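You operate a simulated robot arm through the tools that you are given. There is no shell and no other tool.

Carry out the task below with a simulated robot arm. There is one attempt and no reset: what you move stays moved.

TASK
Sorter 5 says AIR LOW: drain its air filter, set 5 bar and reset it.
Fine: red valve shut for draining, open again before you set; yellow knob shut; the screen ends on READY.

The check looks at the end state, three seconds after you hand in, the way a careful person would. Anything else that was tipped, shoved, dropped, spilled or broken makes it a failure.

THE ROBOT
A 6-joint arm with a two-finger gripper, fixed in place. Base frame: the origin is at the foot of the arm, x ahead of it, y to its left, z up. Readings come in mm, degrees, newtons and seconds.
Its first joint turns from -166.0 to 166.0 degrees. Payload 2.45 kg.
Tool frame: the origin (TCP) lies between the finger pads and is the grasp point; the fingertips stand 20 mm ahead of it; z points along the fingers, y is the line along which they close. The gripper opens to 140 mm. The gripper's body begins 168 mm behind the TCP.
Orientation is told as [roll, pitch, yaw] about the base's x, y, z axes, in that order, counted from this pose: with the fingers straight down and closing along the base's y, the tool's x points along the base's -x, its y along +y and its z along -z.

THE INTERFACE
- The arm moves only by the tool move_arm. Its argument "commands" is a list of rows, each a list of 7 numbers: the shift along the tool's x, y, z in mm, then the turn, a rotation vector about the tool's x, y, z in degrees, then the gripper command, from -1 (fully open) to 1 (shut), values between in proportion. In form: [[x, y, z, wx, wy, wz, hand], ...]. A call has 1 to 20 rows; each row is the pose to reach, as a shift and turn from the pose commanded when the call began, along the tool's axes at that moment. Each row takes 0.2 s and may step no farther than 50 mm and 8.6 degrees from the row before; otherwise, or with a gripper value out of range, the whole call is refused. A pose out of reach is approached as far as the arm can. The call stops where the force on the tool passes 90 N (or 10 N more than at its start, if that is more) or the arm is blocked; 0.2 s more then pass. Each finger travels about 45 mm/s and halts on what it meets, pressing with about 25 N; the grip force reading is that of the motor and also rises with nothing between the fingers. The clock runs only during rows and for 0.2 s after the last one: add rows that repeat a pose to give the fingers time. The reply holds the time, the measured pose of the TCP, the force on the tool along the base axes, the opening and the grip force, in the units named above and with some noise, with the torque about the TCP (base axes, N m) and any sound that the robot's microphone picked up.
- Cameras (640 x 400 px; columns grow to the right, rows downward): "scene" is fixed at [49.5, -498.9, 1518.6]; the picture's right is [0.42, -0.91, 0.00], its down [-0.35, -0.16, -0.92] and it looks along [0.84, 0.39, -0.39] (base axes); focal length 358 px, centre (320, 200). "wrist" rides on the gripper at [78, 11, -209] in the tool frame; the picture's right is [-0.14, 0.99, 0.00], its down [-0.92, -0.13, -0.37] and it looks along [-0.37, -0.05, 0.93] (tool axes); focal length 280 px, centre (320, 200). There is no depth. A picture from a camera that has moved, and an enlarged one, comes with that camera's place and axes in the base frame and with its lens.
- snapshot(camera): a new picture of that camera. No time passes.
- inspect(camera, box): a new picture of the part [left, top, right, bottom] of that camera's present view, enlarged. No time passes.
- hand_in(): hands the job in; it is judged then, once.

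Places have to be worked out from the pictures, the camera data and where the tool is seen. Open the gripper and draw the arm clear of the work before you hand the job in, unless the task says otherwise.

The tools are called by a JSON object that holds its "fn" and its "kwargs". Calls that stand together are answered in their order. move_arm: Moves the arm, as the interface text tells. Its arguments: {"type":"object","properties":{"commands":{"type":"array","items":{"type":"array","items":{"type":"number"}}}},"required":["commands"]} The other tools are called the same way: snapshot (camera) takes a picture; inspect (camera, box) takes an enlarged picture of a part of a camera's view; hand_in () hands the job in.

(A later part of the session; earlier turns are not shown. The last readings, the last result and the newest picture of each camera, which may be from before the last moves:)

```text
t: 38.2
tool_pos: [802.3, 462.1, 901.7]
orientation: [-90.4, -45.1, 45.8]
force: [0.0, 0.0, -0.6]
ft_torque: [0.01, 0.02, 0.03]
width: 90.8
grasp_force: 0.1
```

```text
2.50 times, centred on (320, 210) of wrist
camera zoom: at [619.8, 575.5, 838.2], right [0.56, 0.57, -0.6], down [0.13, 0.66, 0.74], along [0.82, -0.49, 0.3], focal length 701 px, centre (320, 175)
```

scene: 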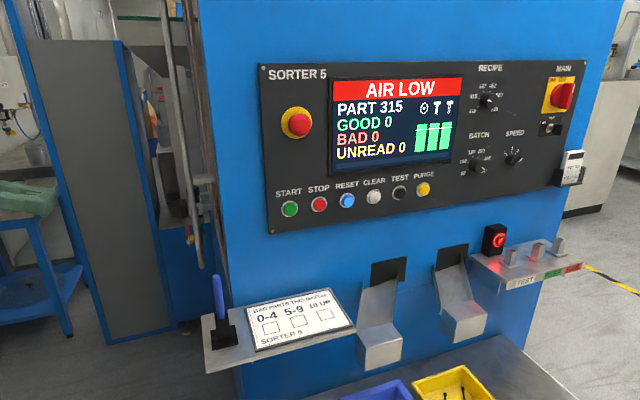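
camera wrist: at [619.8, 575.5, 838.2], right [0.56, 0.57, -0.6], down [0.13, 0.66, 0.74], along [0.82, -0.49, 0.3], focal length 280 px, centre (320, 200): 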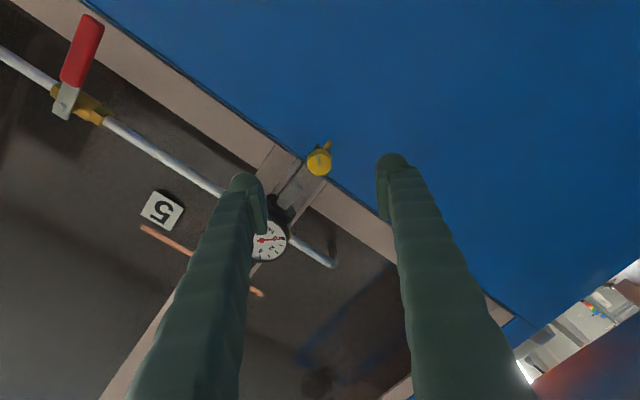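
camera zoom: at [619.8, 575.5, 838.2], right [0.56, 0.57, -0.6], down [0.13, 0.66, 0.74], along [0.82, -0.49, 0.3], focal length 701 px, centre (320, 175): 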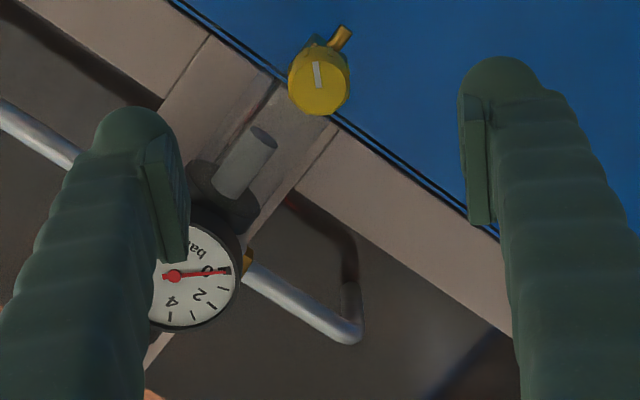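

The gauge is at 0 and the bowl looks clear. I'll zoom in on the bowl to be sure it is empty.

{"fn": "inspect", "kwargs": {"camera": "wrist", "box": [270, 130, 350, 220]}}

```text
4.44 times, centred on (310, 175) of wrist
camera zoom: at [619.8, 575.5, 838.2], right [0.56, 0.57, -0.6], down [0.13, 0.66, 0.74], along [0.82, -0.49, 0.3], focal length 1246 px, centre (364, 311)
```

zoom: 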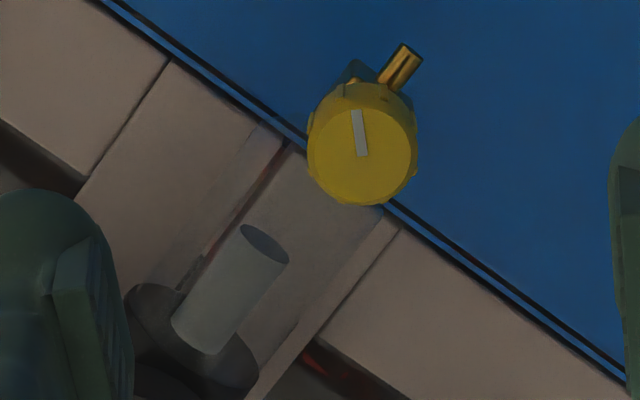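

The bowl is empty. I'll go back in along the same line, correcting about 2 mm sideways, and grip the knob again.

{"fn": "move_arm", "kwargs": {"commands": [[-1, 0, 0, 0, 0, 0, 0.143], [-1.8, -0.3, 20, 0, 0, 0, 0.143], [-1.8, -0.3, 45, 0, 0, 0, 0.143], [-1.8, -0.3, 70, 0, 0, 0, 0.143], [-1.8, -0.3, 90, 0, 0, 0, 0.143], [-1.8, -0.3, 90, 0, 0, 0, 0.143]]}}

{"fn": "inspect", "kwargs": {"camera": "wrist", "box": [240, 120, 400, 250]}}

```text
t: 39.6
tool_pos: [869.7, 401.5, 907.4]
orientation: [-90.5, -45.1, 45.7]
force: [-0.3, 0.0, -0.1]
ft_torque: [0.01, 0.02, 0.0]
width: 59.8
grasp_force: 0.1
```

```text
3.08 times, centred on (320, 185) of wrist
camera zoom: at [687.2, 514.0, 841.8], right [0.56, 0.57, -0.6], down [0.13, 0.66, 0.74], along [0.82, -0.49, 0.3], focal length 863 px, centre (320, 246)
```

zoom: 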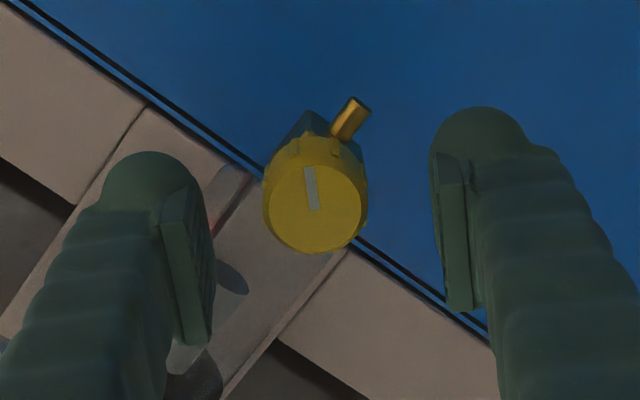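

I overcorrected slightly, by about 2.5 mm. I'll centre the fingers again and then close them.

{"fn": "move_arm", "kwargs": {"commands": [[2.6, -1, 0, 0, 0, 0, 0.143], [2.6, -1, 0, 0, 0, 0, 0.5], [2.6, -1, 0, 0, 0, 0, 1], [2.6, -1, 0, 0, 0, 0, 1], [2.6, -1, 0, 0, 0, 0, 1]]}}

{"fn": "inspect", "kwargs": {"camera": "wrist", "box": [240, 120, 400, 250]}}

```text
t: 40.8
tool_pos: [866.9, 400.6, 903.6]
orientation: [-90.3, -45.0, 45.6]
force: [7.7, 5.1, -7.4]
ft_torque: [0.1, 0.07, 0.12]
width: 26.7
grasp_force: 42.2
```

```text
3.08 times, centred on (320, 185) of wrist
camera zoom: at [684.8, 512.7, 840.3], right [0.56, 0.57, -0.6], down [0.13, 0.66, 0.74], along [0.82, -0.49, 0.3], focal length 863 px, centre (320, 246)
```

zoom: 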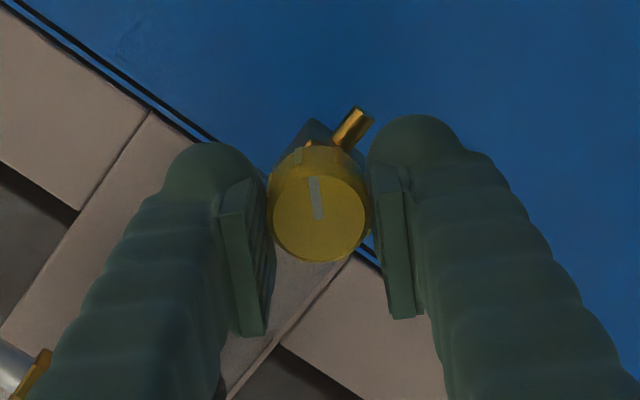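

The knob is gripped again. I'll turn it back clockwise by 45°, watching the torque near the end.

{"fn": "move_arm", "kwargs": {"commands": [[0, 0, 0, 0, 0, 5, 1], [0, 0, 0, 0, 0, 10, 1], [0, 0, 0, 0, 0, 15, 1], [0, 0, 0, 0, 0, 20, 1], [0, 0, 0, 0, 0, 25, 1], [0, 0, 0, 0, 0, 30, 1], [0, 0, 0, 0, 0, 35, 1], [0, 0, 0, 0, 0, 40, 1], [0, 0, 0, 0, 0, 45, 1]]}}

{"fn": "inspect", "kwargs": {"camera": "wrist", "box": [240, 120, 400, 250]}}

```text
t: 42.8
tool_pos: [865.9, 400.4, 904.7]
orientation: [159.4, -89.7, 156.1]
force: [7.6, 18.6, 10.2]
ft_torque: [-0.25, -0.29, 0.17]
width: 26.6
grasp_force: 45.2
```

```text
3.08 times, centred on (320, 185) of wrist
camera zoom: at [724.7, 553.1, 825.5], right [0.69, 0.71, 0.14], down [-0.36, 0.17, 0.92], along [0.63, -0.69, 0.37], focal length 863 px, centre (320, 246)
```

zoom: 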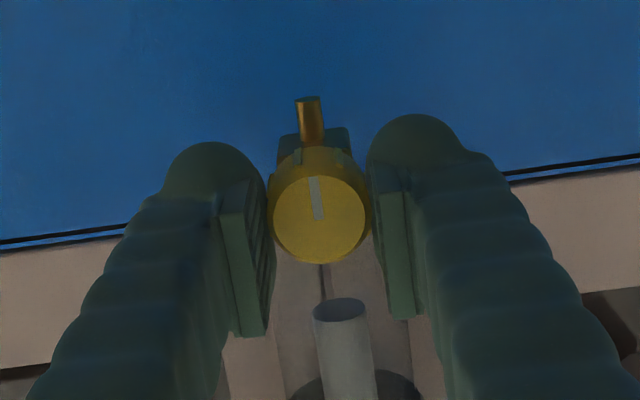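

The mark is within about 5° of straight down and there's little torque about the knob axis. I'll turn a bit more clockwise until it comes up against its stop.

{"fn": "move_arm", "kwargs": {"commands": [[0, 0, 0, 0, 0, 3, 1], [0, 0, 0, 0, 0, 6, 1], [0, 0, 0, 0, 0, 9, 1], [0, 0, 0, 0, 0, 12, 1], [0, 0, 0, 0, 0, 15, 1]]}}

{"fn": "inspect", "kwargs": {"camera": "wrist", "box": [240, 120, 400, 250]}}

```text
t: 44.0
tool_pos: [867.1, 397.3, 906.3]
orientation: [91.2, -74.9, -135.7]
force: [-19.0, 2.9, -0.4]
ft_torque: [-0.44, 0.27, -0.2]
width: 26.3
grasp_force: 45.1
```

```text
3.08 times, centred on (320, 185) of wrist
camera zoom: at [739.2, 566.4, 831.8], right [0.65, 0.66, 0.39], down [-0.52, 0.0, 0.85], along [0.56, -0.75, 0.34], focal length 863 px, centre (320, 246)
```

zoom: 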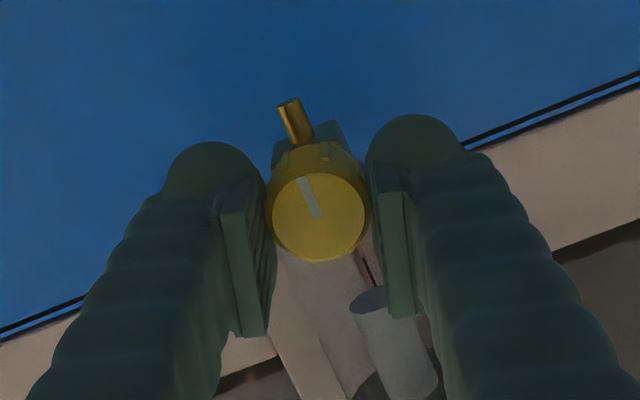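

The knob hit its stop with about 0.5 N·m, the fingers slipped a little, and the mark now points straight down: shut. I'll release, back out and confirm.

{"fn": "move_arm", "kwargs": {"commands": [[0, 0, 0, 0, 0, 0, 0.143], [0, 0, 0, 0, 0, 0, 0.143], [0, 0, 0, 0, 0, 0, 0.143], [0, 0, -35, 0, 0, 0, 0.143], [0, 0, -70, 0, 0, -7.5, 0.143], [0, 0, -90, 0, 0, -15, 0.143]]}}

{"fn": "snapshot", "kwargs": {"camera": "wrist"}}

{"fn": "inspect", "kwargs": {"camera": "wrist", "box": [270, 130, 370, 230]}}

```text
t: 45.4
tool_pos: [801.5, 461.0, 904.6]
orientation: [-168.0, -89.8, 123.4]
force: [-0.4, -0.3, 0.9]
ft_torque: [0.01, -0.01, 0.0]
width: 59.9
grasp_force: 0.1
```

```text
taken
camera wrist: at [659.8, 614.5, 824.7], right [0.69, 0.71, 0.14], down [-0.35, 0.17, 0.92], along [0.63, -0.69, 0.37], focal length 280 px, centre (320, 200)
```

wrist: 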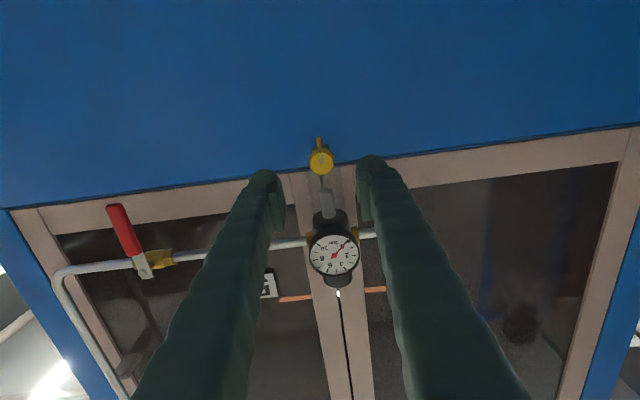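

```text
4.00 times, centred on (320, 180) of wrist
camera zoom: at [659.8, 614.5, 824.7], right [0.69, 0.71, 0.14], down [-0.35, 0.17, 0.92], along [0.63, -0.69, 0.37], focal length 1122 px, centre (320, 280)
```

zoom: 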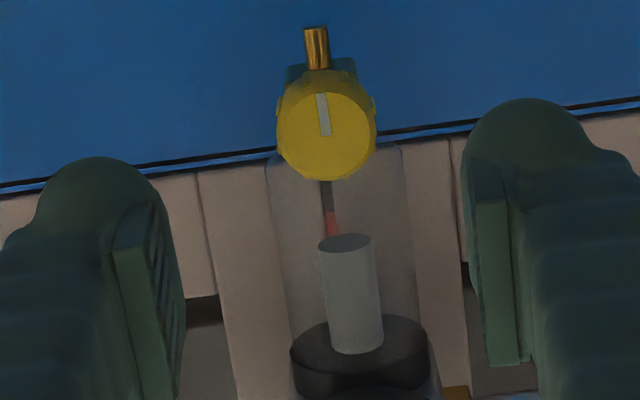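

The yellow knob is shut, the bowl is empty and the gauge is at 0. Next I'll close the fingers and move to the left of the hanging lever to swing the red valve back open.

{"fn": "move_arm", "kwargs": {"commands": [[-5, -40, 0, 0, 0, 0, 1], [-11, -82, 0, 0, 0, 0, 1], [-17, -125, 0, 0, 0, 0, 1], [-23, -168, 0, 0, 0, 0, 1], [-29, -211, 0, 0, 0, 0, 1], [-35, -254, 0, 0, 0, 0, 1], [-40, -294, 0, 0, 0, 0, 1], [-40, -294, 0, 0, 0, 0, 1]]}}

{"fn": "snapshot", "kwargs": {"camera": "wrist"}}

```text
t: 47.2
tool_pos: [595.3, 251.0, 945.5]
orientation: [173.7, -89.7, 141.8]
force: [-0.3, 0.6, 0.4]
ft_torque: [0.0, 0.03, 0.01]
width: 0.1
grasp_force: 24.9
```

```text
taken
camera wrist: at [454.9, 404.2, 865.9], right [0.69, 0.71, 0.14], down [-0.36, 0.17, 0.92], along [0.63, -0.69, 0.37], focal length 280 px, centre (320, 200)
```

wrist: 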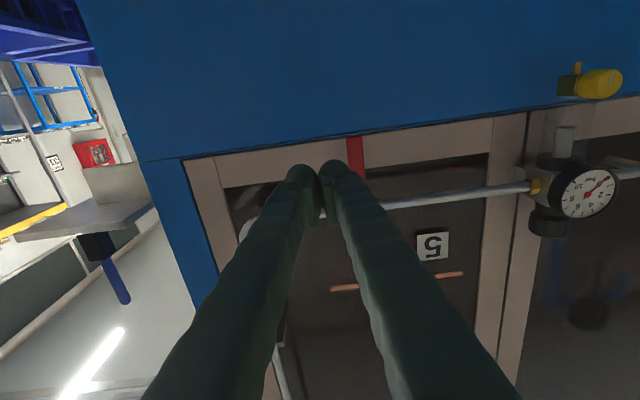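

The lever hangs just to the right of the fingers. I'll go in slightly farther left for clearance, to lever depth, and check.

{"fn": "move_arm", "kwargs": {"commands": [[0, -8, 20, 0, 0, 0, 1], [0, -8, 45, 0, 0, 0, 1], [0, -8, 70, 0, 0, 0, 1], [0, -8, 90, 0, 0, 0, 1]]}}

{"fn": "inspect", "kwargs": {"camera": "wrist", "box": [220, 100, 460, 270]}}

```text
t: 48.2
tool_pos: [656.1, 183.8, 945.2]
orientation: [173.4, -89.7, 142.1]
force: [-0.4, 0.2, 0.2]
ft_torque: [-0.02, -0.06, -0.02]
width: 0.3
grasp_force: 24.8
```

```text
2.35 times, centred on (340, 185) of wrist
camera zoom: at [513.5, 338.6, 865.1], right [0.69, 0.71, 0.14], down [-0.36, 0.17, 0.92], along [0.63, -0.69, 0.37], focal length 660 px, centre (273, 235)
```

zoom: 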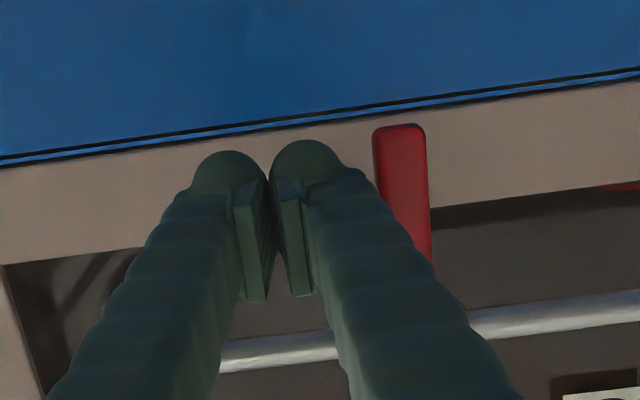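

The fingers are left of the lever with a clear gap. I'll sweep the lever along its arc back up toward in line with the pipe.

{"fn": "move_arm", "kwargs": {"commands": [[3.7, 12.6, 0, 0, 0, 0, 1], [6, 20, 0, 0, 0, 0, 1], [8.2, 27, 0, 0, 0, 0, 1], [9.4, 34.5, 0, 0, 0, 0, 1], [10.2, 42, 0, 0, 0, 0, 1], [10.2, 49.5, 0, 0, 0, 0, 1], [9.5, 57, 0, 0, 0, 0, 1], [8.1, 64.4, 0, 0, 0, 0, 1], [6.2, 71.7, 0, 0, 0, 0, 1], [3.6, 78.8, 0, 0, 0, 0, 1], [0.4, 85.7, 0, 0, 0, 0, 1], [-3.5, 92.2, 0, 0, 0, 0, 1], [-7.7, 98.4, 0, 0, 0, 0, 1], [-12.6, 104.1, 0, 0, 0, 0, 1], [-17.9, 109.5, 0, 0, 0, 0, 1], [-23.7, 114.3, 0, 0, 0, 0, 1], [-28, 117.4, 0, 0, 0, 0, 1]]}}

{"fn": "inspect", "kwargs": {"camera": "wrist", "box": [180, 100, 480, 300]}}

```text
t: 51.8
tool_pos: [736.9, 266.6, 973.3]
orientation: [174.4, -89.7, 141.0]
force: [-0.4, -0.7, -0.7]
ft_torque: [0.07, 0.0, -0.04]
width: 0.0
grasp_force: 24.9
```

```text
2.00 times, centred on (330, 200) of wrist
camera zoom: at [595.7, 421.3, 893.9], right [0.69, 0.71, 0.14], down [-0.36, 0.17, 0.92], along [0.63, -0.69, 0.37], focal length 561 px, centre (300, 200)
```

zoom: 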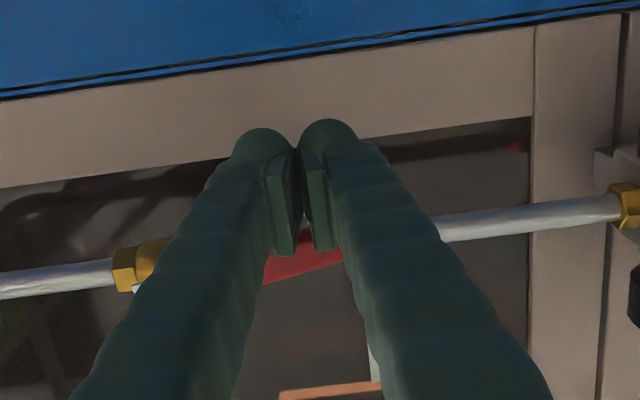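

The lever has followed and is nearly in line. I'll finish in small steps until it meets its open stop.

{"fn": "move_arm", "kwargs": {"commands": [[-4, 3, 0, 0, 0, 0, 1], [-8, 6, 0, 0, 0, 0, 1], [-11, 7.5, 0, 0, 0, 0, 1], [-13, 8.5, 0, 0, 0, 0, 1], [-15, 9, 0, 0, 0, 0, 1], [-16.5, 9, 0, 0, 0, 0, 1], [-18, 9, 0, 0, 0, 0, 1], [-19.5, 9, 0, 0, 0, 0, 1], [-21, 9, 0, 0, 0, 0, 1]]}}

{"fn": "inspect", "kwargs": {"camera": "wrist", "box": [180, 100, 480, 300]}}

```text
t: 53.8
tool_pos: [742.9, 275.1, 990.0]
orientation: [-109.7, -89.9, 65.2]
force: [-4.6, 3.8, -56.4]
ft_torque: [0.36, 0.21, 0.43]
width: 6.1
grasp_force: 29.5
```

```text
2.00 times, centred on (330, 200) of wrist
camera zoom: at [602.2, 428.9, 912.0], right [0.69, 0.71, 0.14], down [-0.35, 0.17, 0.92], along [0.63, -0.69, 0.37], focal length 561 px, centre (300, 200)
```

zoom: 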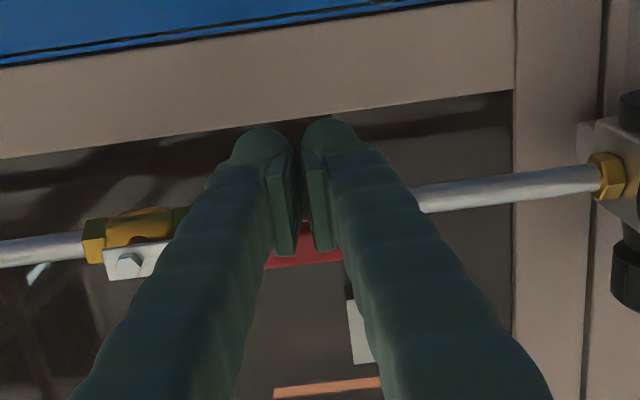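

The lever is back against its open stop, with 56 N on it. I'll drop clear, back out and move over to check the lever, the gauge and the drain.

{"fn": "move_arm", "kwargs": {"commands": [[8, 0, 0, 0, 0, 0, 1], [16, 0, -4, 0, 0, 0, 1], [16, 0, -50, 0, 0, 0, 1], [16, 20, -90, 0, 0, 0, 1], [16, 60, -100, 0, 0, 0, 0.6], [16, 100, -100, 0, 0, 0, 0.2], [10, 140, -100, 0, 0, 0, -0.2], [0, 170, -100, 0, 0, 0, -0.6], [0, 170, -100, 0, 0, 0, -1], [0, 170, -100, 0, 0, 0, -1], [0, 170, -100, 0, 0, 0, -1]]}}

{"fn": "snapshot", "kwargs": {"camera": "wrist"}}

{"fn": "inspect", "kwargs": {"camera": "wrist", "box": [280, 130, 400, 250]}}

{"fn": "inspect", "kwargs": {"camera": "scene", "box": [180, 50, 480, 280]}}

```text
t: 56.2
tool_pos: [790.3, 466.2, 994.6]
orientation: [175.1, -89.8, 140.4]
force: [-1.0, -0.4, -0.3]
ft_torque: [-0.01, 0.01, 0.02]
width: 136.4
grasp_force: 0.1
```

```text
taken
camera wrist: at [648.6, 620.3, 915.6], right [0.69, 0.71, 0.14], down [-0.36, 0.17, 0.92], along [0.63, -0.69, 0.37], focal length 280 px, centre (320, 200)
```

wrist: 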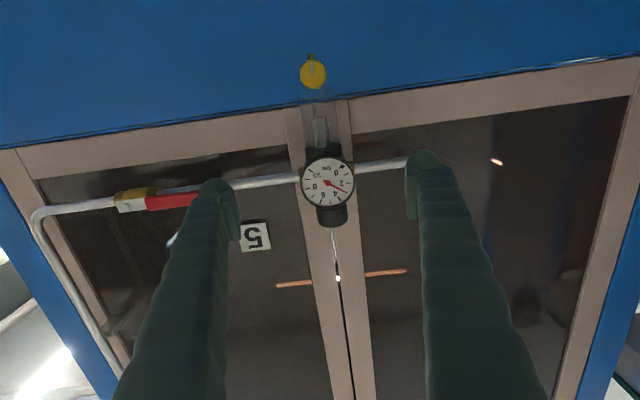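

```text
3.33 times, centred on (340, 190) of wrist
camera zoom: at [648.6, 620.3, 915.6], right [0.69, 0.71, 0.14], down [-0.36, 0.17, 0.92], along [0.63, -0.69, 0.37], focal length 935 px, centre (253, 233)
```

zoom: 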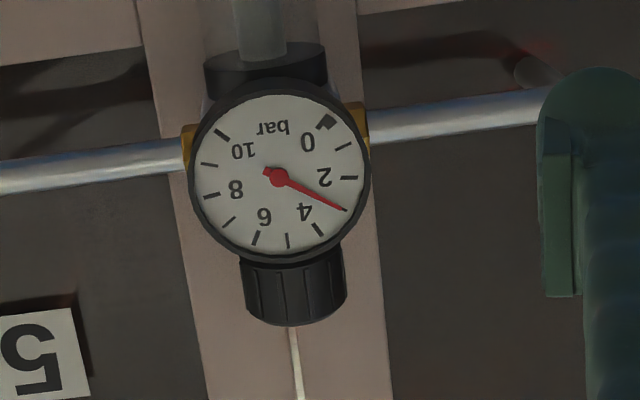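

```text
1.74 times, centred on (330, 165) of scene
camera zoom: at [49.5, -498.9, 1518.6], right [0.42, -0.91, 0.0], down [-0.35, -0.16, -0.92], along [0.84, 0.39, -0.39], focal length 622 px, centre (303, 261)
```

zoom: 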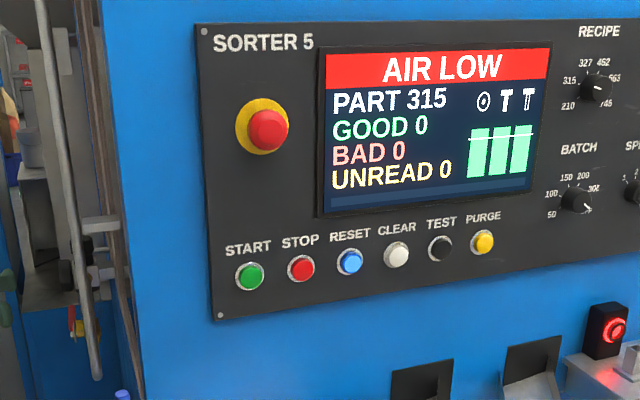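

The gauge is back to 3 bar, the lever lies along the pipe and nothing leaks. The regulator knob is about 45 mm wide, centred near a 891, n -371, z 1062–1090. I'll stage above and in front of it with the tool tilted 40° down, so the wrist stays clear of the machine.

{"fn": "move_arm", "kwargs": {"commands": [[-25, 0.4, 6, 0, 6, 0, -0.143], [-50, 0.8, 15, 0, 12, 0, -0.143], [-75, 1.2, 24, 0, 18, 0, -0.143], [-100, 1.6, 33, 0, 24, 0, -0.143], [-125, 2, 42, 0, 30, 0, -0.143], [-145, 2.3, 50, 0, 35, 0, -0.143], [-162, 2.5, 58, 0, 40, 0, -0.143], [-162, 2.5, 58, 0, 40, 0, -0.143]]}}

{"fn": "snapshot", "kwargs": {"camera": "wrist"}}

{"fn": "inspect", "kwargs": {"camera": "wrist", "box": [240, 70, 420, 240]}}

```text
t: 58.0
tool_pos: [833.1, 425.1, 1154.6]
orientation: [0.0, -50.2, -44.6]
force: [-0.2, 0.8, 0.2]
ft_torque: [0.05, 0.0, 0.0]
width: 80.3
grasp_force: 0.0
```

```text
taken
camera wrist: at [689.3, 579.0, 1228.5], right [0.76, 0.64, 0.11], down [0.13, -0.31, 0.94], along [0.64, -0.7, -0.31], focal length 280 px, centre (320, 200)
```

wrist: 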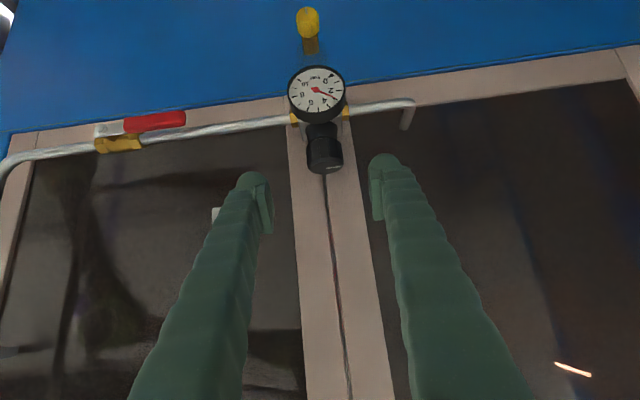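

```text
2.35 times, centred on (330, 155) of wrist
camera zoom: at [689.3, 579.0, 1228.5], right [0.76, 0.64, 0.11], down [0.13, -0.31, 0.94], along [0.64, -0.7, -0.31], focal length 660 px, centre (296, 306)
```

zoom: 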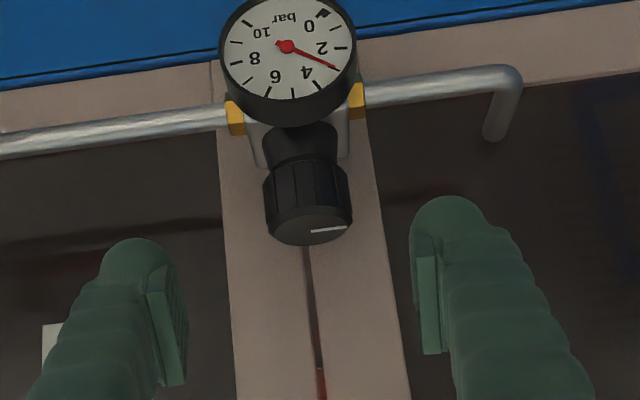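

This view shows the knob clearly, with a white mark on its top, at about a 895, n -371, z 1063–1092. I'll yaw the tool 25° to one side for a longer turning stroke, staying 110 mm back, with the fingers at 62 mm.

{"fn": "move_arm", "kwargs": {"commands": [[-1.8, -7.6, 0.5, -4.8, 0, -4, 0.114], [-3.6, -15.2, 1, -9.6, 0, -8, 0.114], [-5.4, -22.8, 1.5, -14.4, 0, -12, 0.114], [-7.1, -30.3, 2, -19.2, 0, -16.1, 0.114], [-7.1, -30.3, 2, -19.2, 0, -16.1, 0.114]]}}

{"fn": "snapshot", "kwargs": {"camera": "wrist"}}

{"fn": "inspect", "kwargs": {"camera": "wrist", "box": [240, 70, 420, 240]}}

```text
t: 59.2
tool_pos: [814.8, 399.0, 1159.4]
orientation: [0.0, -50.1, -19.3]
force: [-0.1, 0.0, -0.5]
ft_torque: [0.01, 0.0, 0.0]
width: 61.9
grasp_force: 0.1
```

```text
taken
camera wrist: at [620.6, 479.6, 1233.1], right [0.41, 0.91, 0.1], down [0.25, -0.22, 0.94], along [0.88, -0.36, -0.31], focal length 280 px, centre (320, 200)
```

wrist: 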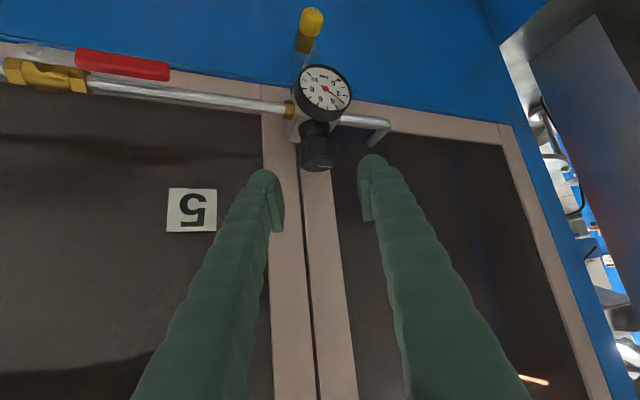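

```text
2.35 times, centred on (330, 155) of wrist
camera zoom: at [620.6, 479.6, 1233.1], right [0.41, 0.91, 0.1], down [0.25, -0.22, 0.94], along [0.88, -0.36, -0.31], focal length 660 px, centre (296, 306)
```

zoom: 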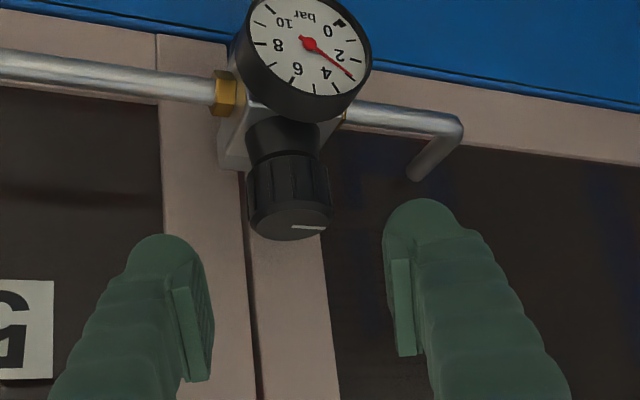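

The knob is about 2 mm off the tool axis in this view, and triangulation confirms a 895, n -372. I'll advance 112 mm along the tool axis with a small correction so the pads straddle it.

{"fn": "move_arm", "kwargs": {"commands": [[0, -1.5, 30, 0, 0, 0, 0.114], [0, -1.5, 60, 0, 0, 0, 0.114], [0, -1.5, 85, 0, 0, 0, 0.114], [0, -1.5, 100, 0, 0, 0, 0.114], [0, -1.5, 106, 0, 0, 0, 0.114], [0, -1.5, 111, 0, 0, 0, 0.114]]}}

{"fn": "snapshot", "kwargs": {"camera": "wrist"}}

{"fn": "inspect", "kwargs": {"camera": "wrist", "box": [230, 90, 410, 260]}}

```text
t: 60.6
tool_pos: [898.2, 370.7, 1087.3]
orientation: [0.0, -50.2, -19.4]
force: [0.0, 0.0, 0.2]
ft_torque: [-0.01, 0.0, 0.01]
width: 62.3
grasp_force: 0.1
```

```text
taken
camera wrist: at [702.3, 450.8, 1160.8], right [0.41, 0.9, 0.1], down [0.25, -0.22, 0.94], along [0.88, -0.36, -0.31], focal length 280 px, centre (320, 200)
```

wrist: 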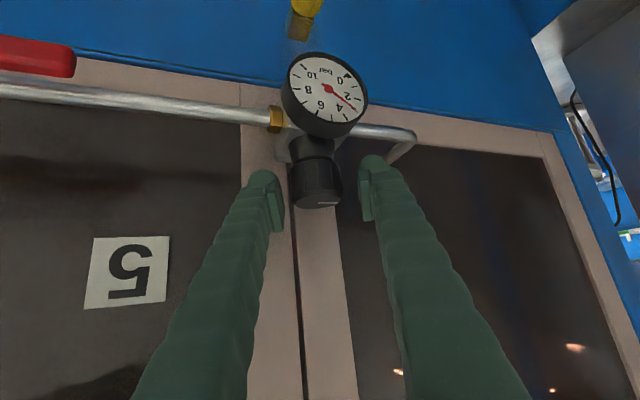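

```text
2.35 times, centred on (320, 175) of wrist
camera zoom: at [702.3, 450.8, 1160.8], right [0.41, 0.9, 0.1], down [0.25, -0.22, 0.94], along [0.88, -0.36, -0.31], focal length 660 px, centre (320, 259)
```

zoom: 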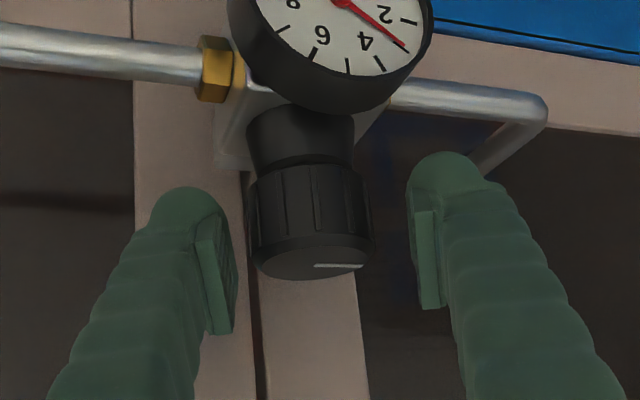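

The pads straddle the knob but it sits about 3.6 mm left of centre. I'll shift over and close on it.

{"fn": "move_arm", "kwargs": {"commands": [[0, -3.6, 0, 0, 0, 0, 0.114], [0, -3.6, 0, 0, 0, 0, 0.5], [0, -3.6, 0, 0, 0, 0, 1], [0, -3.6, 0, 0, 0, 0, 1], [0, -3.6, 0, 0, 0, 0, 1]]}}

{"fn": "inspect", "kwargs": {"camera": "wrist", "box": [230, 50, 410, 260]}}

```text
t: 61.8
tool_pos: [895.3, 367.3, 1088.3]
orientation: [-0.2, -50.3, -19.2]
force: [10.5, 12.8, 6.0]
ft_torque: [0.19, -0.08, 0.04]
width: 40.1
grasp_force: 44.9
```

```text
1.90 times, centred on (320, 155) of wrist
camera zoom: at [700.7, 448.4, 1161.4], right [0.41, 0.91, 0.1], down [0.25, -0.22, 0.94], along [0.88, -0.36, -0.31], focal length 534 px, centre (320, 286)
```

zoom: 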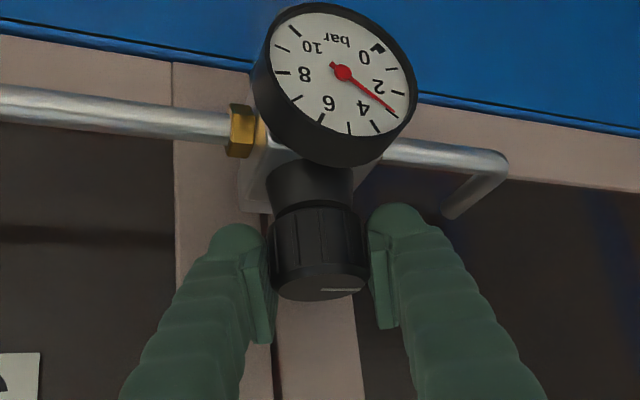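

The knob is gripped at 40 mm. I'll turn it about 10° clockwise seen from above and check the gauge.

{"fn": "move_arm", "kwargs": {"commands": [[0, 0, 0, 2.6, 0, 2.1, 1], [0, 0, 0, 5.1, 0, 4.3, 1], [0, 0, 0, 7.7, 0, 6.4, 1], [0, 0, 0, 9.2, 0, 7.7, 1]]}}

{"fn": "inspect", "kwargs": {"camera": "wrist", "box": [230, 50, 410, 260]}}

```text
t: 62.8
tool_pos: [895.2, 368.7, 1088.6]
orientation: [-0.2, -50.4, -31.3]
force: [8.8, 19.6, 2.3]
ft_torque: [0.22, 0.01, 0.07]
width: 40.1
grasp_force: 45.2
```

```text
1.90 times, centred on (320, 155) of wrist
camera zoom: at [721.8, 487.6, 1161.3], right [0.59, 0.8, 0.11], down [0.19, -0.27, 0.94], along [0.78, -0.54, -0.31], focal length 534 px, centre (320, 286)
```

zoom: 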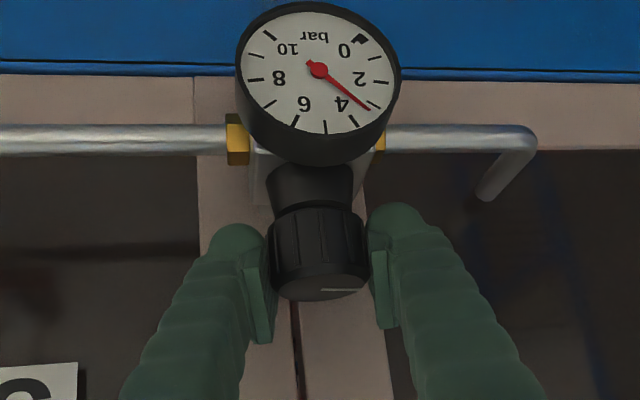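

The needle rose from 3.0 to about 3.3 bar, so clockwise raises the pressure at roughly 0.02 bar per degree. I'll carry on with this stroke for another 36°.

{"fn": "move_arm", "kwargs": {"commands": [[0, 0.3, 0, 3.1, 0, 2.6, 1], [0, 0.6, 0, 6.1, 0, 5.1, 1], [0, 0.9, 0, 9.2, 0, 7.7, 1], [0, 1, 0, 12.3, 0, 10.2, 1], [0, 1, 0, 15.4, 0, 12.8, 1], [0, 1, 0, 18.4, 0, 15.4, 1], [0, 1, 0, 21.5, 0, 17.9, 1], [0, 1, 0, 24.6, 0, 20.5, 1], [0, 1, 0, 27.6, 0, 23, 1]]}}

{"fn": "snapshot", "kwargs": {"camera": "wrist"}}

{"fn": "inspect", "kwargs": {"camera": "wrist", "box": [230, 50, 410, 260]}}

```text
t: 64.8
tool_pos: [897.4, 369.8, 1088.4]
orientation: [0.0, -50.3, -67.4]
force: [30.5, 30.0, 14.8]
ft_torque: [0.71, -0.35, 0.09]
width: 39.6
grasp_force: 44.8
```

```text
taken
camera wrist: at [825.9, 567.9, 1161.2], right [0.95, 0.3, 0.11], down [0.0, -0.33, 0.94], along [0.32, -0.9, -0.31], focal length 280 px, centre (320, 200)
```

wrist: 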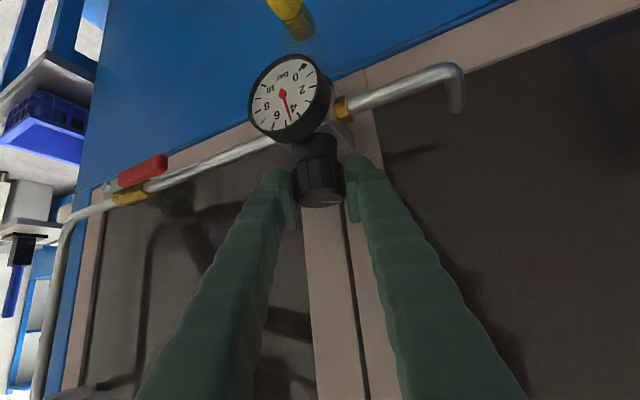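

```text
1.90 times, centred on (320, 155) of wrist
camera zoom: at [825.9, 567.9, 1161.2], right [0.95, 0.3, 0.11], down [0.0, -0.33, 0.94], along [0.32, -0.9, -0.31], focal length 534 px, centre (320, 286)
```

zoom: 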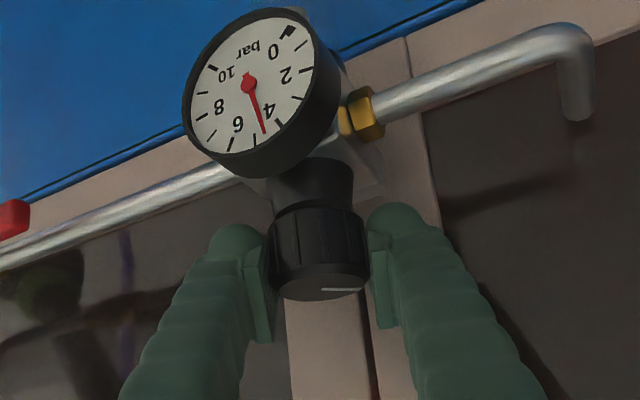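

The needle now looks to be between 4 and 5. I'll zoom on the gauge for a proper reading.

{"fn": "inspect", "kwargs": {"camera": "wrist", "box": [240, 45, 340, 150]}}

```text
3.81 times, centred on (290, 98) of wrist
camera zoom: at [825.9, 567.9, 1161.2], right [0.95, 0.3, 0.11], down [0.0, -0.33, 0.94], along [0.32, -0.9, -0.31], focal length 1068 px, centre (434, 590)
```

zoom: 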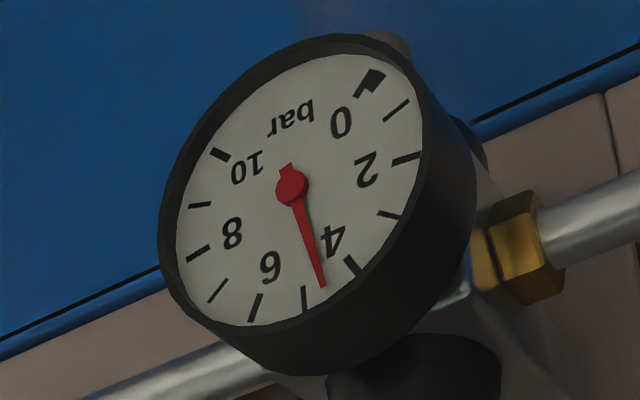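

The gauge reads about 4.65 bar after 48° of turning, so about 10° more is needed. I'll open slightly, back off along the tool axis, and regrip nearer square-on for the fine setting.

{"fn": "move_arm", "kwargs": {"commands": [[0, 0.8, 0, 0, 0, 0, 1], [0, 0.8, 0, 0, 0, 0, 0.257], [0, 0.8, 0, 0, 0, 0, 0.257], [0, 0.8, 0, 0, 0, 0, 0.257], [0, 0.8, -15, 0, 0, 0, 0.257], [0, 0.8, -40, 0, 0, 0, 0.114], [0, 0.8, -70, 0, 0, 0, 0.114], [0, 0.8, -90, 0, 0, 0, 0.114]]}}

{"fn": "snapshot", "kwargs": {"camera": "wrist"}}

{"fn": "inspect", "kwargs": {"camera": "wrist", "box": [240, 45, 400, 200]}}

```text
t: 66.6
tool_pos: [871.0, 434.1, 1148.2]
orientation: [0.0, -50.2, -67.5]
force: [0.4, -0.1, -0.6]
ft_torque: [0.05, 0.01, -0.04]
width: 62.1
grasp_force: 0.1
```

```text
taken
camera wrist: at [799.6, 632.7, 1221.5], right [0.95, 0.3, 0.11], down [0.0, -0.33, 0.94], along [0.32, -0.9, -0.31], focal length 280 px, centre (320, 200)
```

wrist: 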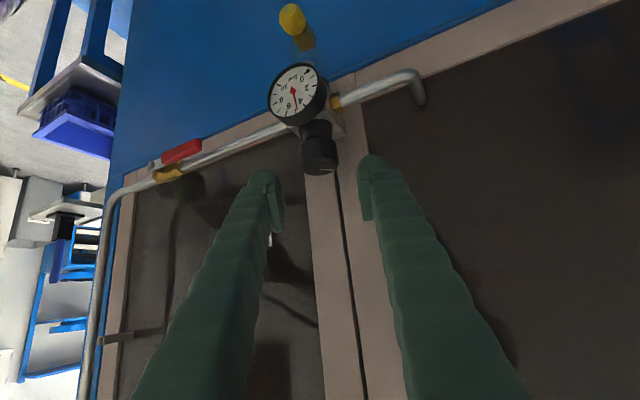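

```text
2.58 times, centred on (320, 122) of wrist
camera zoom: at [799.6, 632.7, 1221.5], right [0.95, 0.3, 0.11], down [0.0, -0.33, 0.94], along [0.32, -0.9, -0.31], focal length 724 px, centre (320, 400)
```

zoom: 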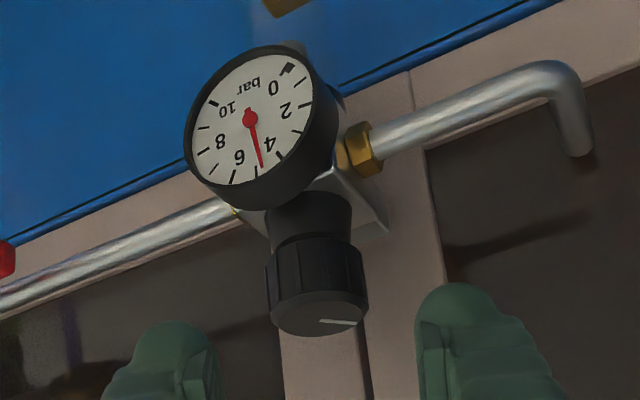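

The needle is holding its position. I'll swing back around the knob to about +10° yaw, still 90 mm back.

{"fn": "move_arm", "kwargs": {"commands": [[-1.4, -7.7, 1.7, -5, 0, -4.16, 0.114], [-2.8, -15.4, 3.4, -10, 0, -8.3, 0.114], [-4.2, -23, 5.1, -15, 0, -12.5, 0.114], [-5.6, -30.7, 6.8, -20, 0, -16.6, 0.114], [-7, -38.4, 8.5, -25, 0, -20.8, 0.114], [-7, -38.4, 8.5, -25, 0, -20.8, 0.114]]}}

{"fn": "inspect", "kwargs": {"camera": "wrist", "box": [230, 45, 410, 240]}}

{"fn": "inspect", "kwargs": {"camera": "wrist", "box": [270, 45, 360, 130]}}

```text
t: 68.0
tool_pos: [837.7, 409.7, 1146.1]
orientation: [0.0, -50.3, -34.8]
force: [-0.7, 0.5, -0.2]
ft_torque: [0.02, 0.02, -0.01]
width: 61.9
grasp_force: 0.1
```

```text
2.05 times, centred on (320, 142) of wrist
camera zoom: at [670.7, 538.1, 1219.1], right [0.64, 0.76, 0.11], down [0.18, -0.28, 0.94], along [0.75, -0.58, -0.31], focal length 575 px, centre (320, 318)
```

zoom: 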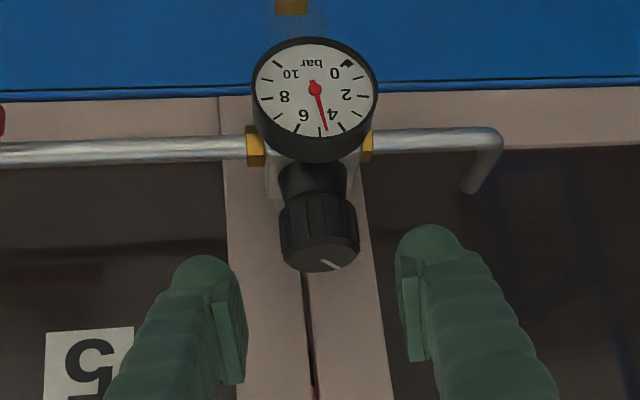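

```text
4.71 times, centred on (315, 88) of wrist
camera zoom: at [670.7, 538.1, 1219.1], right [0.64, 0.76, 0.11], down [0.18, -0.28, 0.94], along [0.75, -0.58, -0.31], focal length 1320 px, centre (344, 729)
```

zoom: 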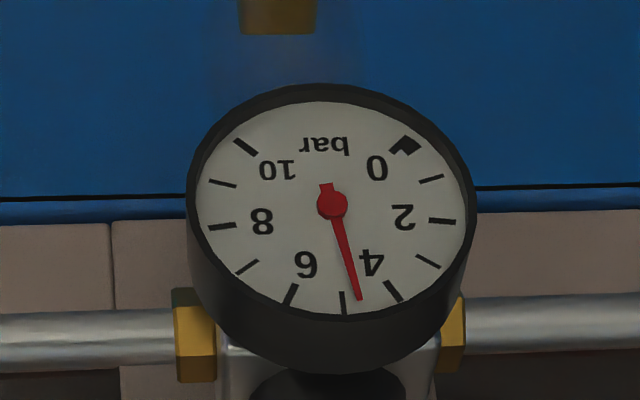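

The reading is still about 4.66 bar and the knob lines up with the tool axis. I'll advance 90 mm, check the centring, and grip.

{"fn": "move_arm", "kwargs": {"commands": [[0, 0, 30, 0, 0, 0, 0.114], [0, 0, 60, 0, 0, 0, 0.114], [0, 0, 80, 0, 0, 0, 0.114], [0, 0, 90, 0, 0, 0, 0.114]]}}

{"fn": "inspect", "kwargs": {"camera": "wrist", "box": [230, 70, 410, 260]}}

```text
t: 69.0
tool_pos: [896.7, 368.2, 1087.5]
orientation: [0.1, -50.3, -34.8]
force: [0.1, -0.5, -0.4]
ft_torque: [-0.02, -0.01, -0.01]
width: 61.9
grasp_force: 0.2
```

```text
2.11 times, centred on (320, 165) of wrist
camera zoom: at [729.3, 497.2, 1160.6], right [0.64, 0.76, 0.11], down [0.18, -0.28, 0.94], along [0.75, -0.58, -0.31], focal length 590 px, centre (320, 274)
```

zoom: 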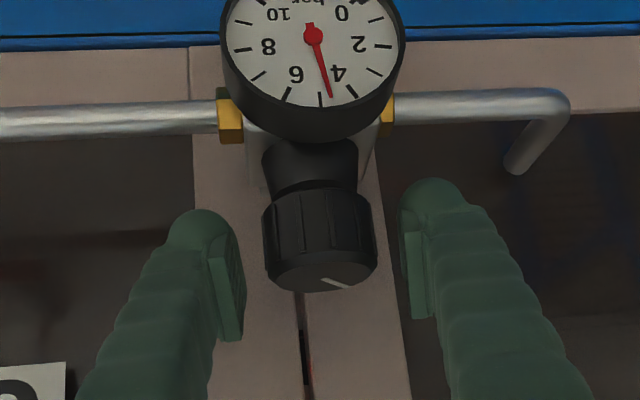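

The knob is centred between the pads. I'll close and then turn about 9° clockwise.

{"fn": "move_arm", "kwargs": {"commands": [[0, 0, 0, 0, 0, 0, 0.5], [0, 0, 0, 0, 0, 0, 1], [0, 0, 0, 0, 0, 0, 1], [0, 0, 0, 0, 0, 0, 1], [0, 0, 0, 2.3, 0, 1.9, 1], [0, 0, 0, 4.6, 0, 3.8, 1], [0, 0, 0, 6.1, 0, 5.1, 1], [0, 0, 0, 6.1, 0, 5.1, 1]]}}

{"fn": "inspect", "kwargs": {"camera": "wrist", "box": [270, 60, 360, 145]}}

```text
t: 70.8
tool_pos: [896.1, 369.2, 1087.9]
orientation: [0.0, -50.4, -42.8]
force: [15.5, 14.4, 8.9]
ft_torque: [0.32, -0.33, 0.01]
width: 40.7
grasp_force: 44.7
```

```text
4.71 times, centred on (315, 102) of wrist
camera zoom: at [749.1, 519.5, 1160.5], right [0.74, 0.67, 0.11], down [0.14, -0.3, 0.94], along [0.66, -0.68, -0.31], focal length 1320 px, centre (344, 659)
```

zoom: 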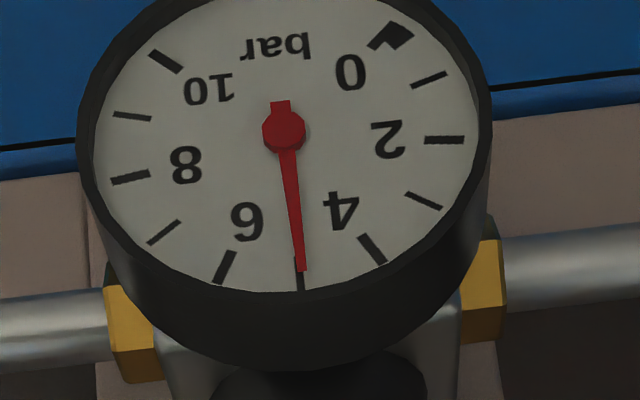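

The needle is at about 4.96, almost on the 5 mark. I'll add one more degree and check.

{"fn": "move_arm", "kwargs": {"commands": [[0, 0, 0, 0.9, 0, 0.75, 1], [0, 0, 0, 0.9, 0, 0.75, 1], [0, 0, 0, 0.9, 0, 0.75, 1]]}}

{"fn": "inspect", "kwargs": {"camera": "wrist", "box": [270, 60, 360, 145]}}

```text
t: 71.6
tool_pos: [896.6, 368.2, 1086.7]
orientation: [0.1, -50.2, -44.0]
force: [11.5, 17.0, 1.4]
ft_torque: [0.43, -0.2, 0.02]
width: 40.9
grasp_force: 45.1
```

```text
4.71 times, centred on (315, 102) of wrist
camera zoom: at [752.5, 522.7, 1160.6], right [0.75, 0.65, 0.11], down [0.13, -0.3, 0.94], along [0.65, -0.69, -0.31], focal length 1320 px, centre (344, 659)
```

zoom: 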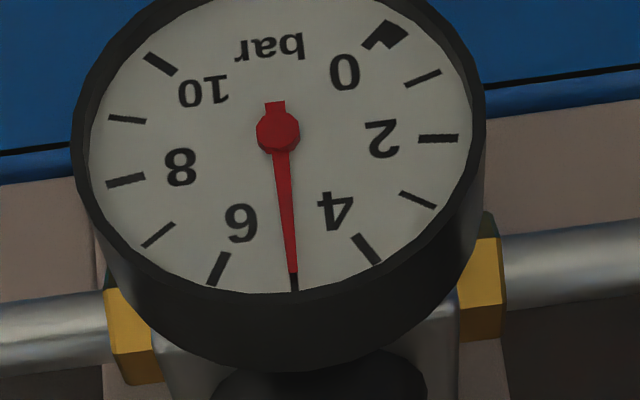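

The needle is right on 5 bar. I'll release gently and back straight out, then check the gauge, the screen and the drain.

{"fn": "move_arm", "kwargs": {"commands": [[0, 0, 0, 0, 0, 0, 0.257], [0, 0, 0, 0, 0, 0, 0.2], [0, 0, 0, 0, 0, 0, 0.114], [0, 0, -15, 0, 0, 0, 0.114], [0, 0, -45, 0, 0, 0, 0.114], [0, 0, -80, 0, 0, 0, 0.114], [0, 0, -110, 0, 0, 0, 0.114]]}}

{"fn": "snapshot", "kwargs": {"camera": "wrist"}}

{"fn": "inspect", "kwargs": {"camera": "wrist", "box": [270, 40, 360, 130]}}

{"fn": "inspect", "kwargs": {"camera": "scene", "box": [180, 50, 480, 280]}}

```text
t: 73.2
tool_pos: [835.8, 427.5, 1156.6]
orientation: [0.0, -50.4, -44.1]
force: [0.0, -0.8, -0.5]
ft_torque: [0.0, 0.05, 0.02]
width: 62.1
grasp_force: 0.1
```

```text
taken
camera wrist: at [691.7, 581.1, 1229.5], right [0.75, 0.65, 0.11], down [0.13, -0.3, 0.94], along [0.65, -0.7, -0.31], focal length 280 px, centre (320, 200)
```

wrist: 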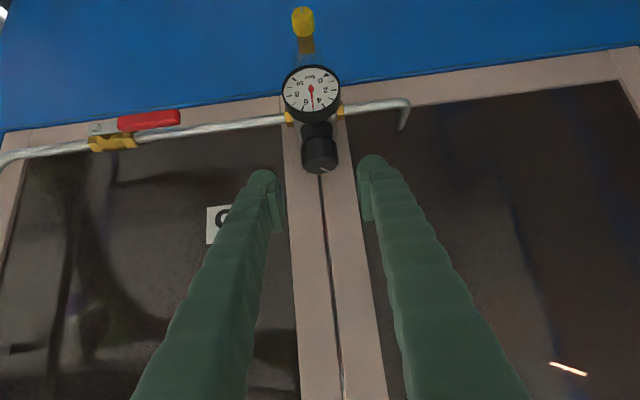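

```text
4.44 times, centred on (315, 85) of wrist
camera zoom: at [691.7, 581.1, 1229.5], right [0.75, 0.65, 0.11], down [0.13, -0.3, 0.94], along [0.65, -0.7, -0.31], focal length 1246 px, centre (342, 711)
```

zoom: 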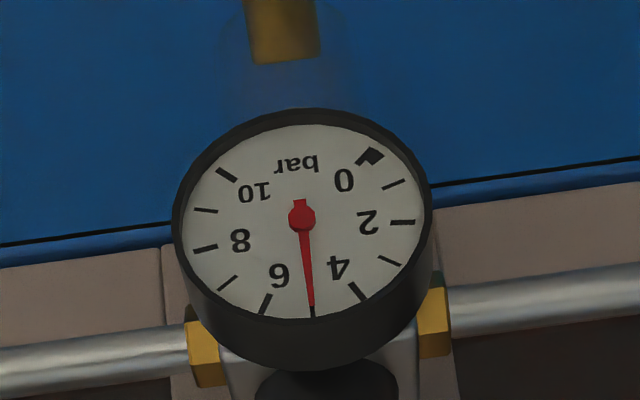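

```text
1.74 times, centred on (330, 165) of scene
camera zoom: at [49.5, -498.9, 1518.6], right [0.42, -0.91, 0.0], down [-0.35, -0.16, -0.92], along [0.84, 0.39, -0.39], focal length 622 px, centre (303, 261)
```

zoom: 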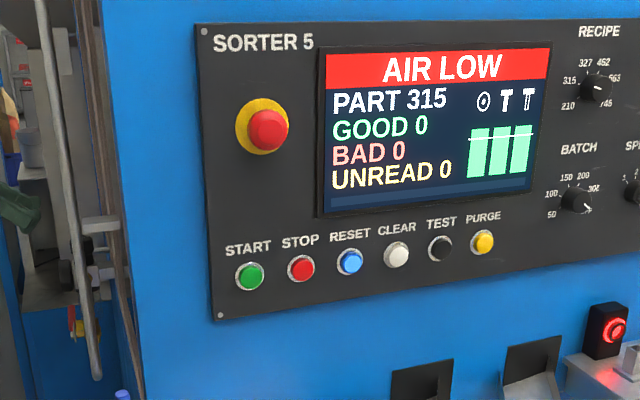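

The gauge holds 5 bar after release. The screen still says AIR LOW, so RESET comes next. I estimate the button near (733, -247, 1211) on the front face. I'll first withdraw from the side face and bring the tool to pointing down, high and near the base.

{"fn": "move_arm", "kwargs": {"commands": [[-3, -33, -19.1, 0, 4.2, 0, 0.5], [-6, -66, -38.2, 0, 8.4, 0, 1], [-9, -99, -57.2, 0, 12.6, 0, 1], [-12, -132, -76.3, 0, 16.8, 0, 1], [-15, -165, -95.4, 0, 21, 0, 1], [-18, -198, -114.4, 0, 25.2, 0, 1], [-21, -231, -133.5, 0, 29.4, 0, 1], [-24, -264, -152.6, 0, 33.6, 0, 1], [-27, -297, -171.7, 0, 37.8, 0, 1], [-30, -330, -190.7, 0, 42, 0, 1], [-33, -363, -209.8, 0, 46.2, 0, 1], [-36, -396, -228.9, 0, 50.4, 0, 1]]}}

{"fn": "snapshot", "kwargs": {"camera": "scene"}}

```text
t: 75.8
tool_pos: [448.8, 247.8, 1335.6]
orientation: [-0.1, 0.1, -44.0]
force: [0.8, 1.3, -0.4]
ft_torque: [-0.07, 0.06, 0.02]
width: 0.0
grasp_force: 25.0
```

```text
taken
```

scene: 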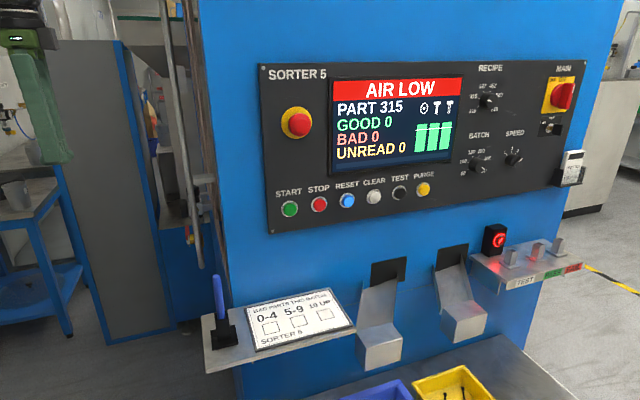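

The arm is clear of the machine, pointing down at z 1336. I'll swing it round past the corner to in front of the panel, turning the tool 90° as it goes.

{"fn": "move_arm", "kwargs": {"commands": [[-13.6, -25.1, 0, 0, 0, -8, 1], [-27.3, -50.2, 0, 0, 0, -16, 1], [-40.9, -75.3, 0, 0, 0, -24, 1], [-54.5, -100.4, 0, 0, 0, -32, 1], [-68.2, -125.6, 0, 0, 0, -40, 1], [-81.8, -150.7, 0, 0, 0, -48, 1], [-95.4, -175.8, 0, 0, 0, -56, 1], [-109.1, -200.9, 0, 0, 0, -64, 1], [-122.7, -226, 0, 0, 0, -72, 1], [-150, -247.7, 0, 0, 0, -76, 1], [-177.3, -269.4, 0, 0, 0, -80, 1], [-204.5, -291, 0, 0, 0, -84, 1], [-231.8, -312.7, 0, 0, 0, -89, 1], [-259.1, -334.4, 0, 0, 0, -89, 1], [-286.4, -356.1, 0, 0, 0, -89, 1], [-313.6, -377.8, 0, 0, 0, -89, 1], [-340.9, -399.5, 0, 0, 0, -89, 1], [-368.2, -421.1, 0, 0, 0, -89, 1], [-395.5, -442.8, 0, 0, 0, -89, 1], [-422.8, -464.5, 0, 0, 0, -89, 1]]}}

{"fn": "snapshot", "kwargs": {"camera": "scene"}}

{"fn": "snapshot", "kwargs": {"camera": "wrist"}}

```text
t: 80.0
tool_pos: [430.4, -378.9, 1333.5]
orientation: [0.1, 0.0, 45.0]
force: [-0.4, -1.0, -0.5]
ft_torque: [-0.09, -0.04, 0.01]
width: 0.0
grasp_force: 24.9
```

```text
taken
```

scene: 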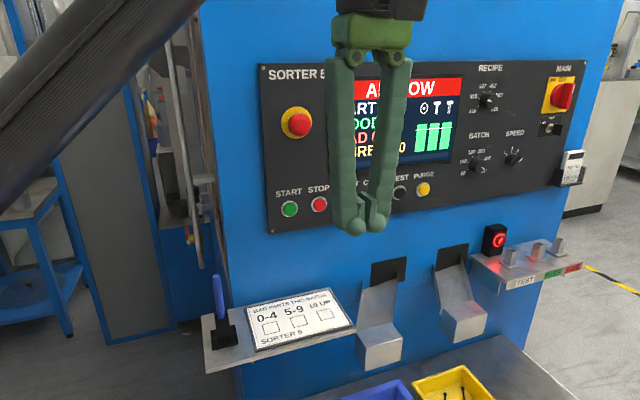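

```text
taken
camera wrist: at [367.4, -427.7, 1542.7], right [-0.6, 0.8, 0.0], down [0.74, 0.56, 0.37], along [0.29, 0.22, -0.93], focal length 280 px, centre (320, 200)
```

wrist: 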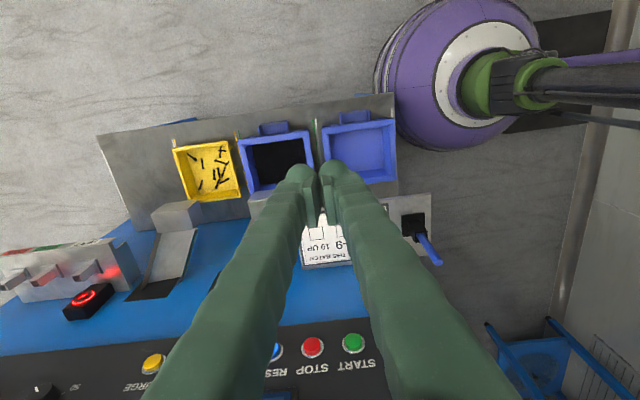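

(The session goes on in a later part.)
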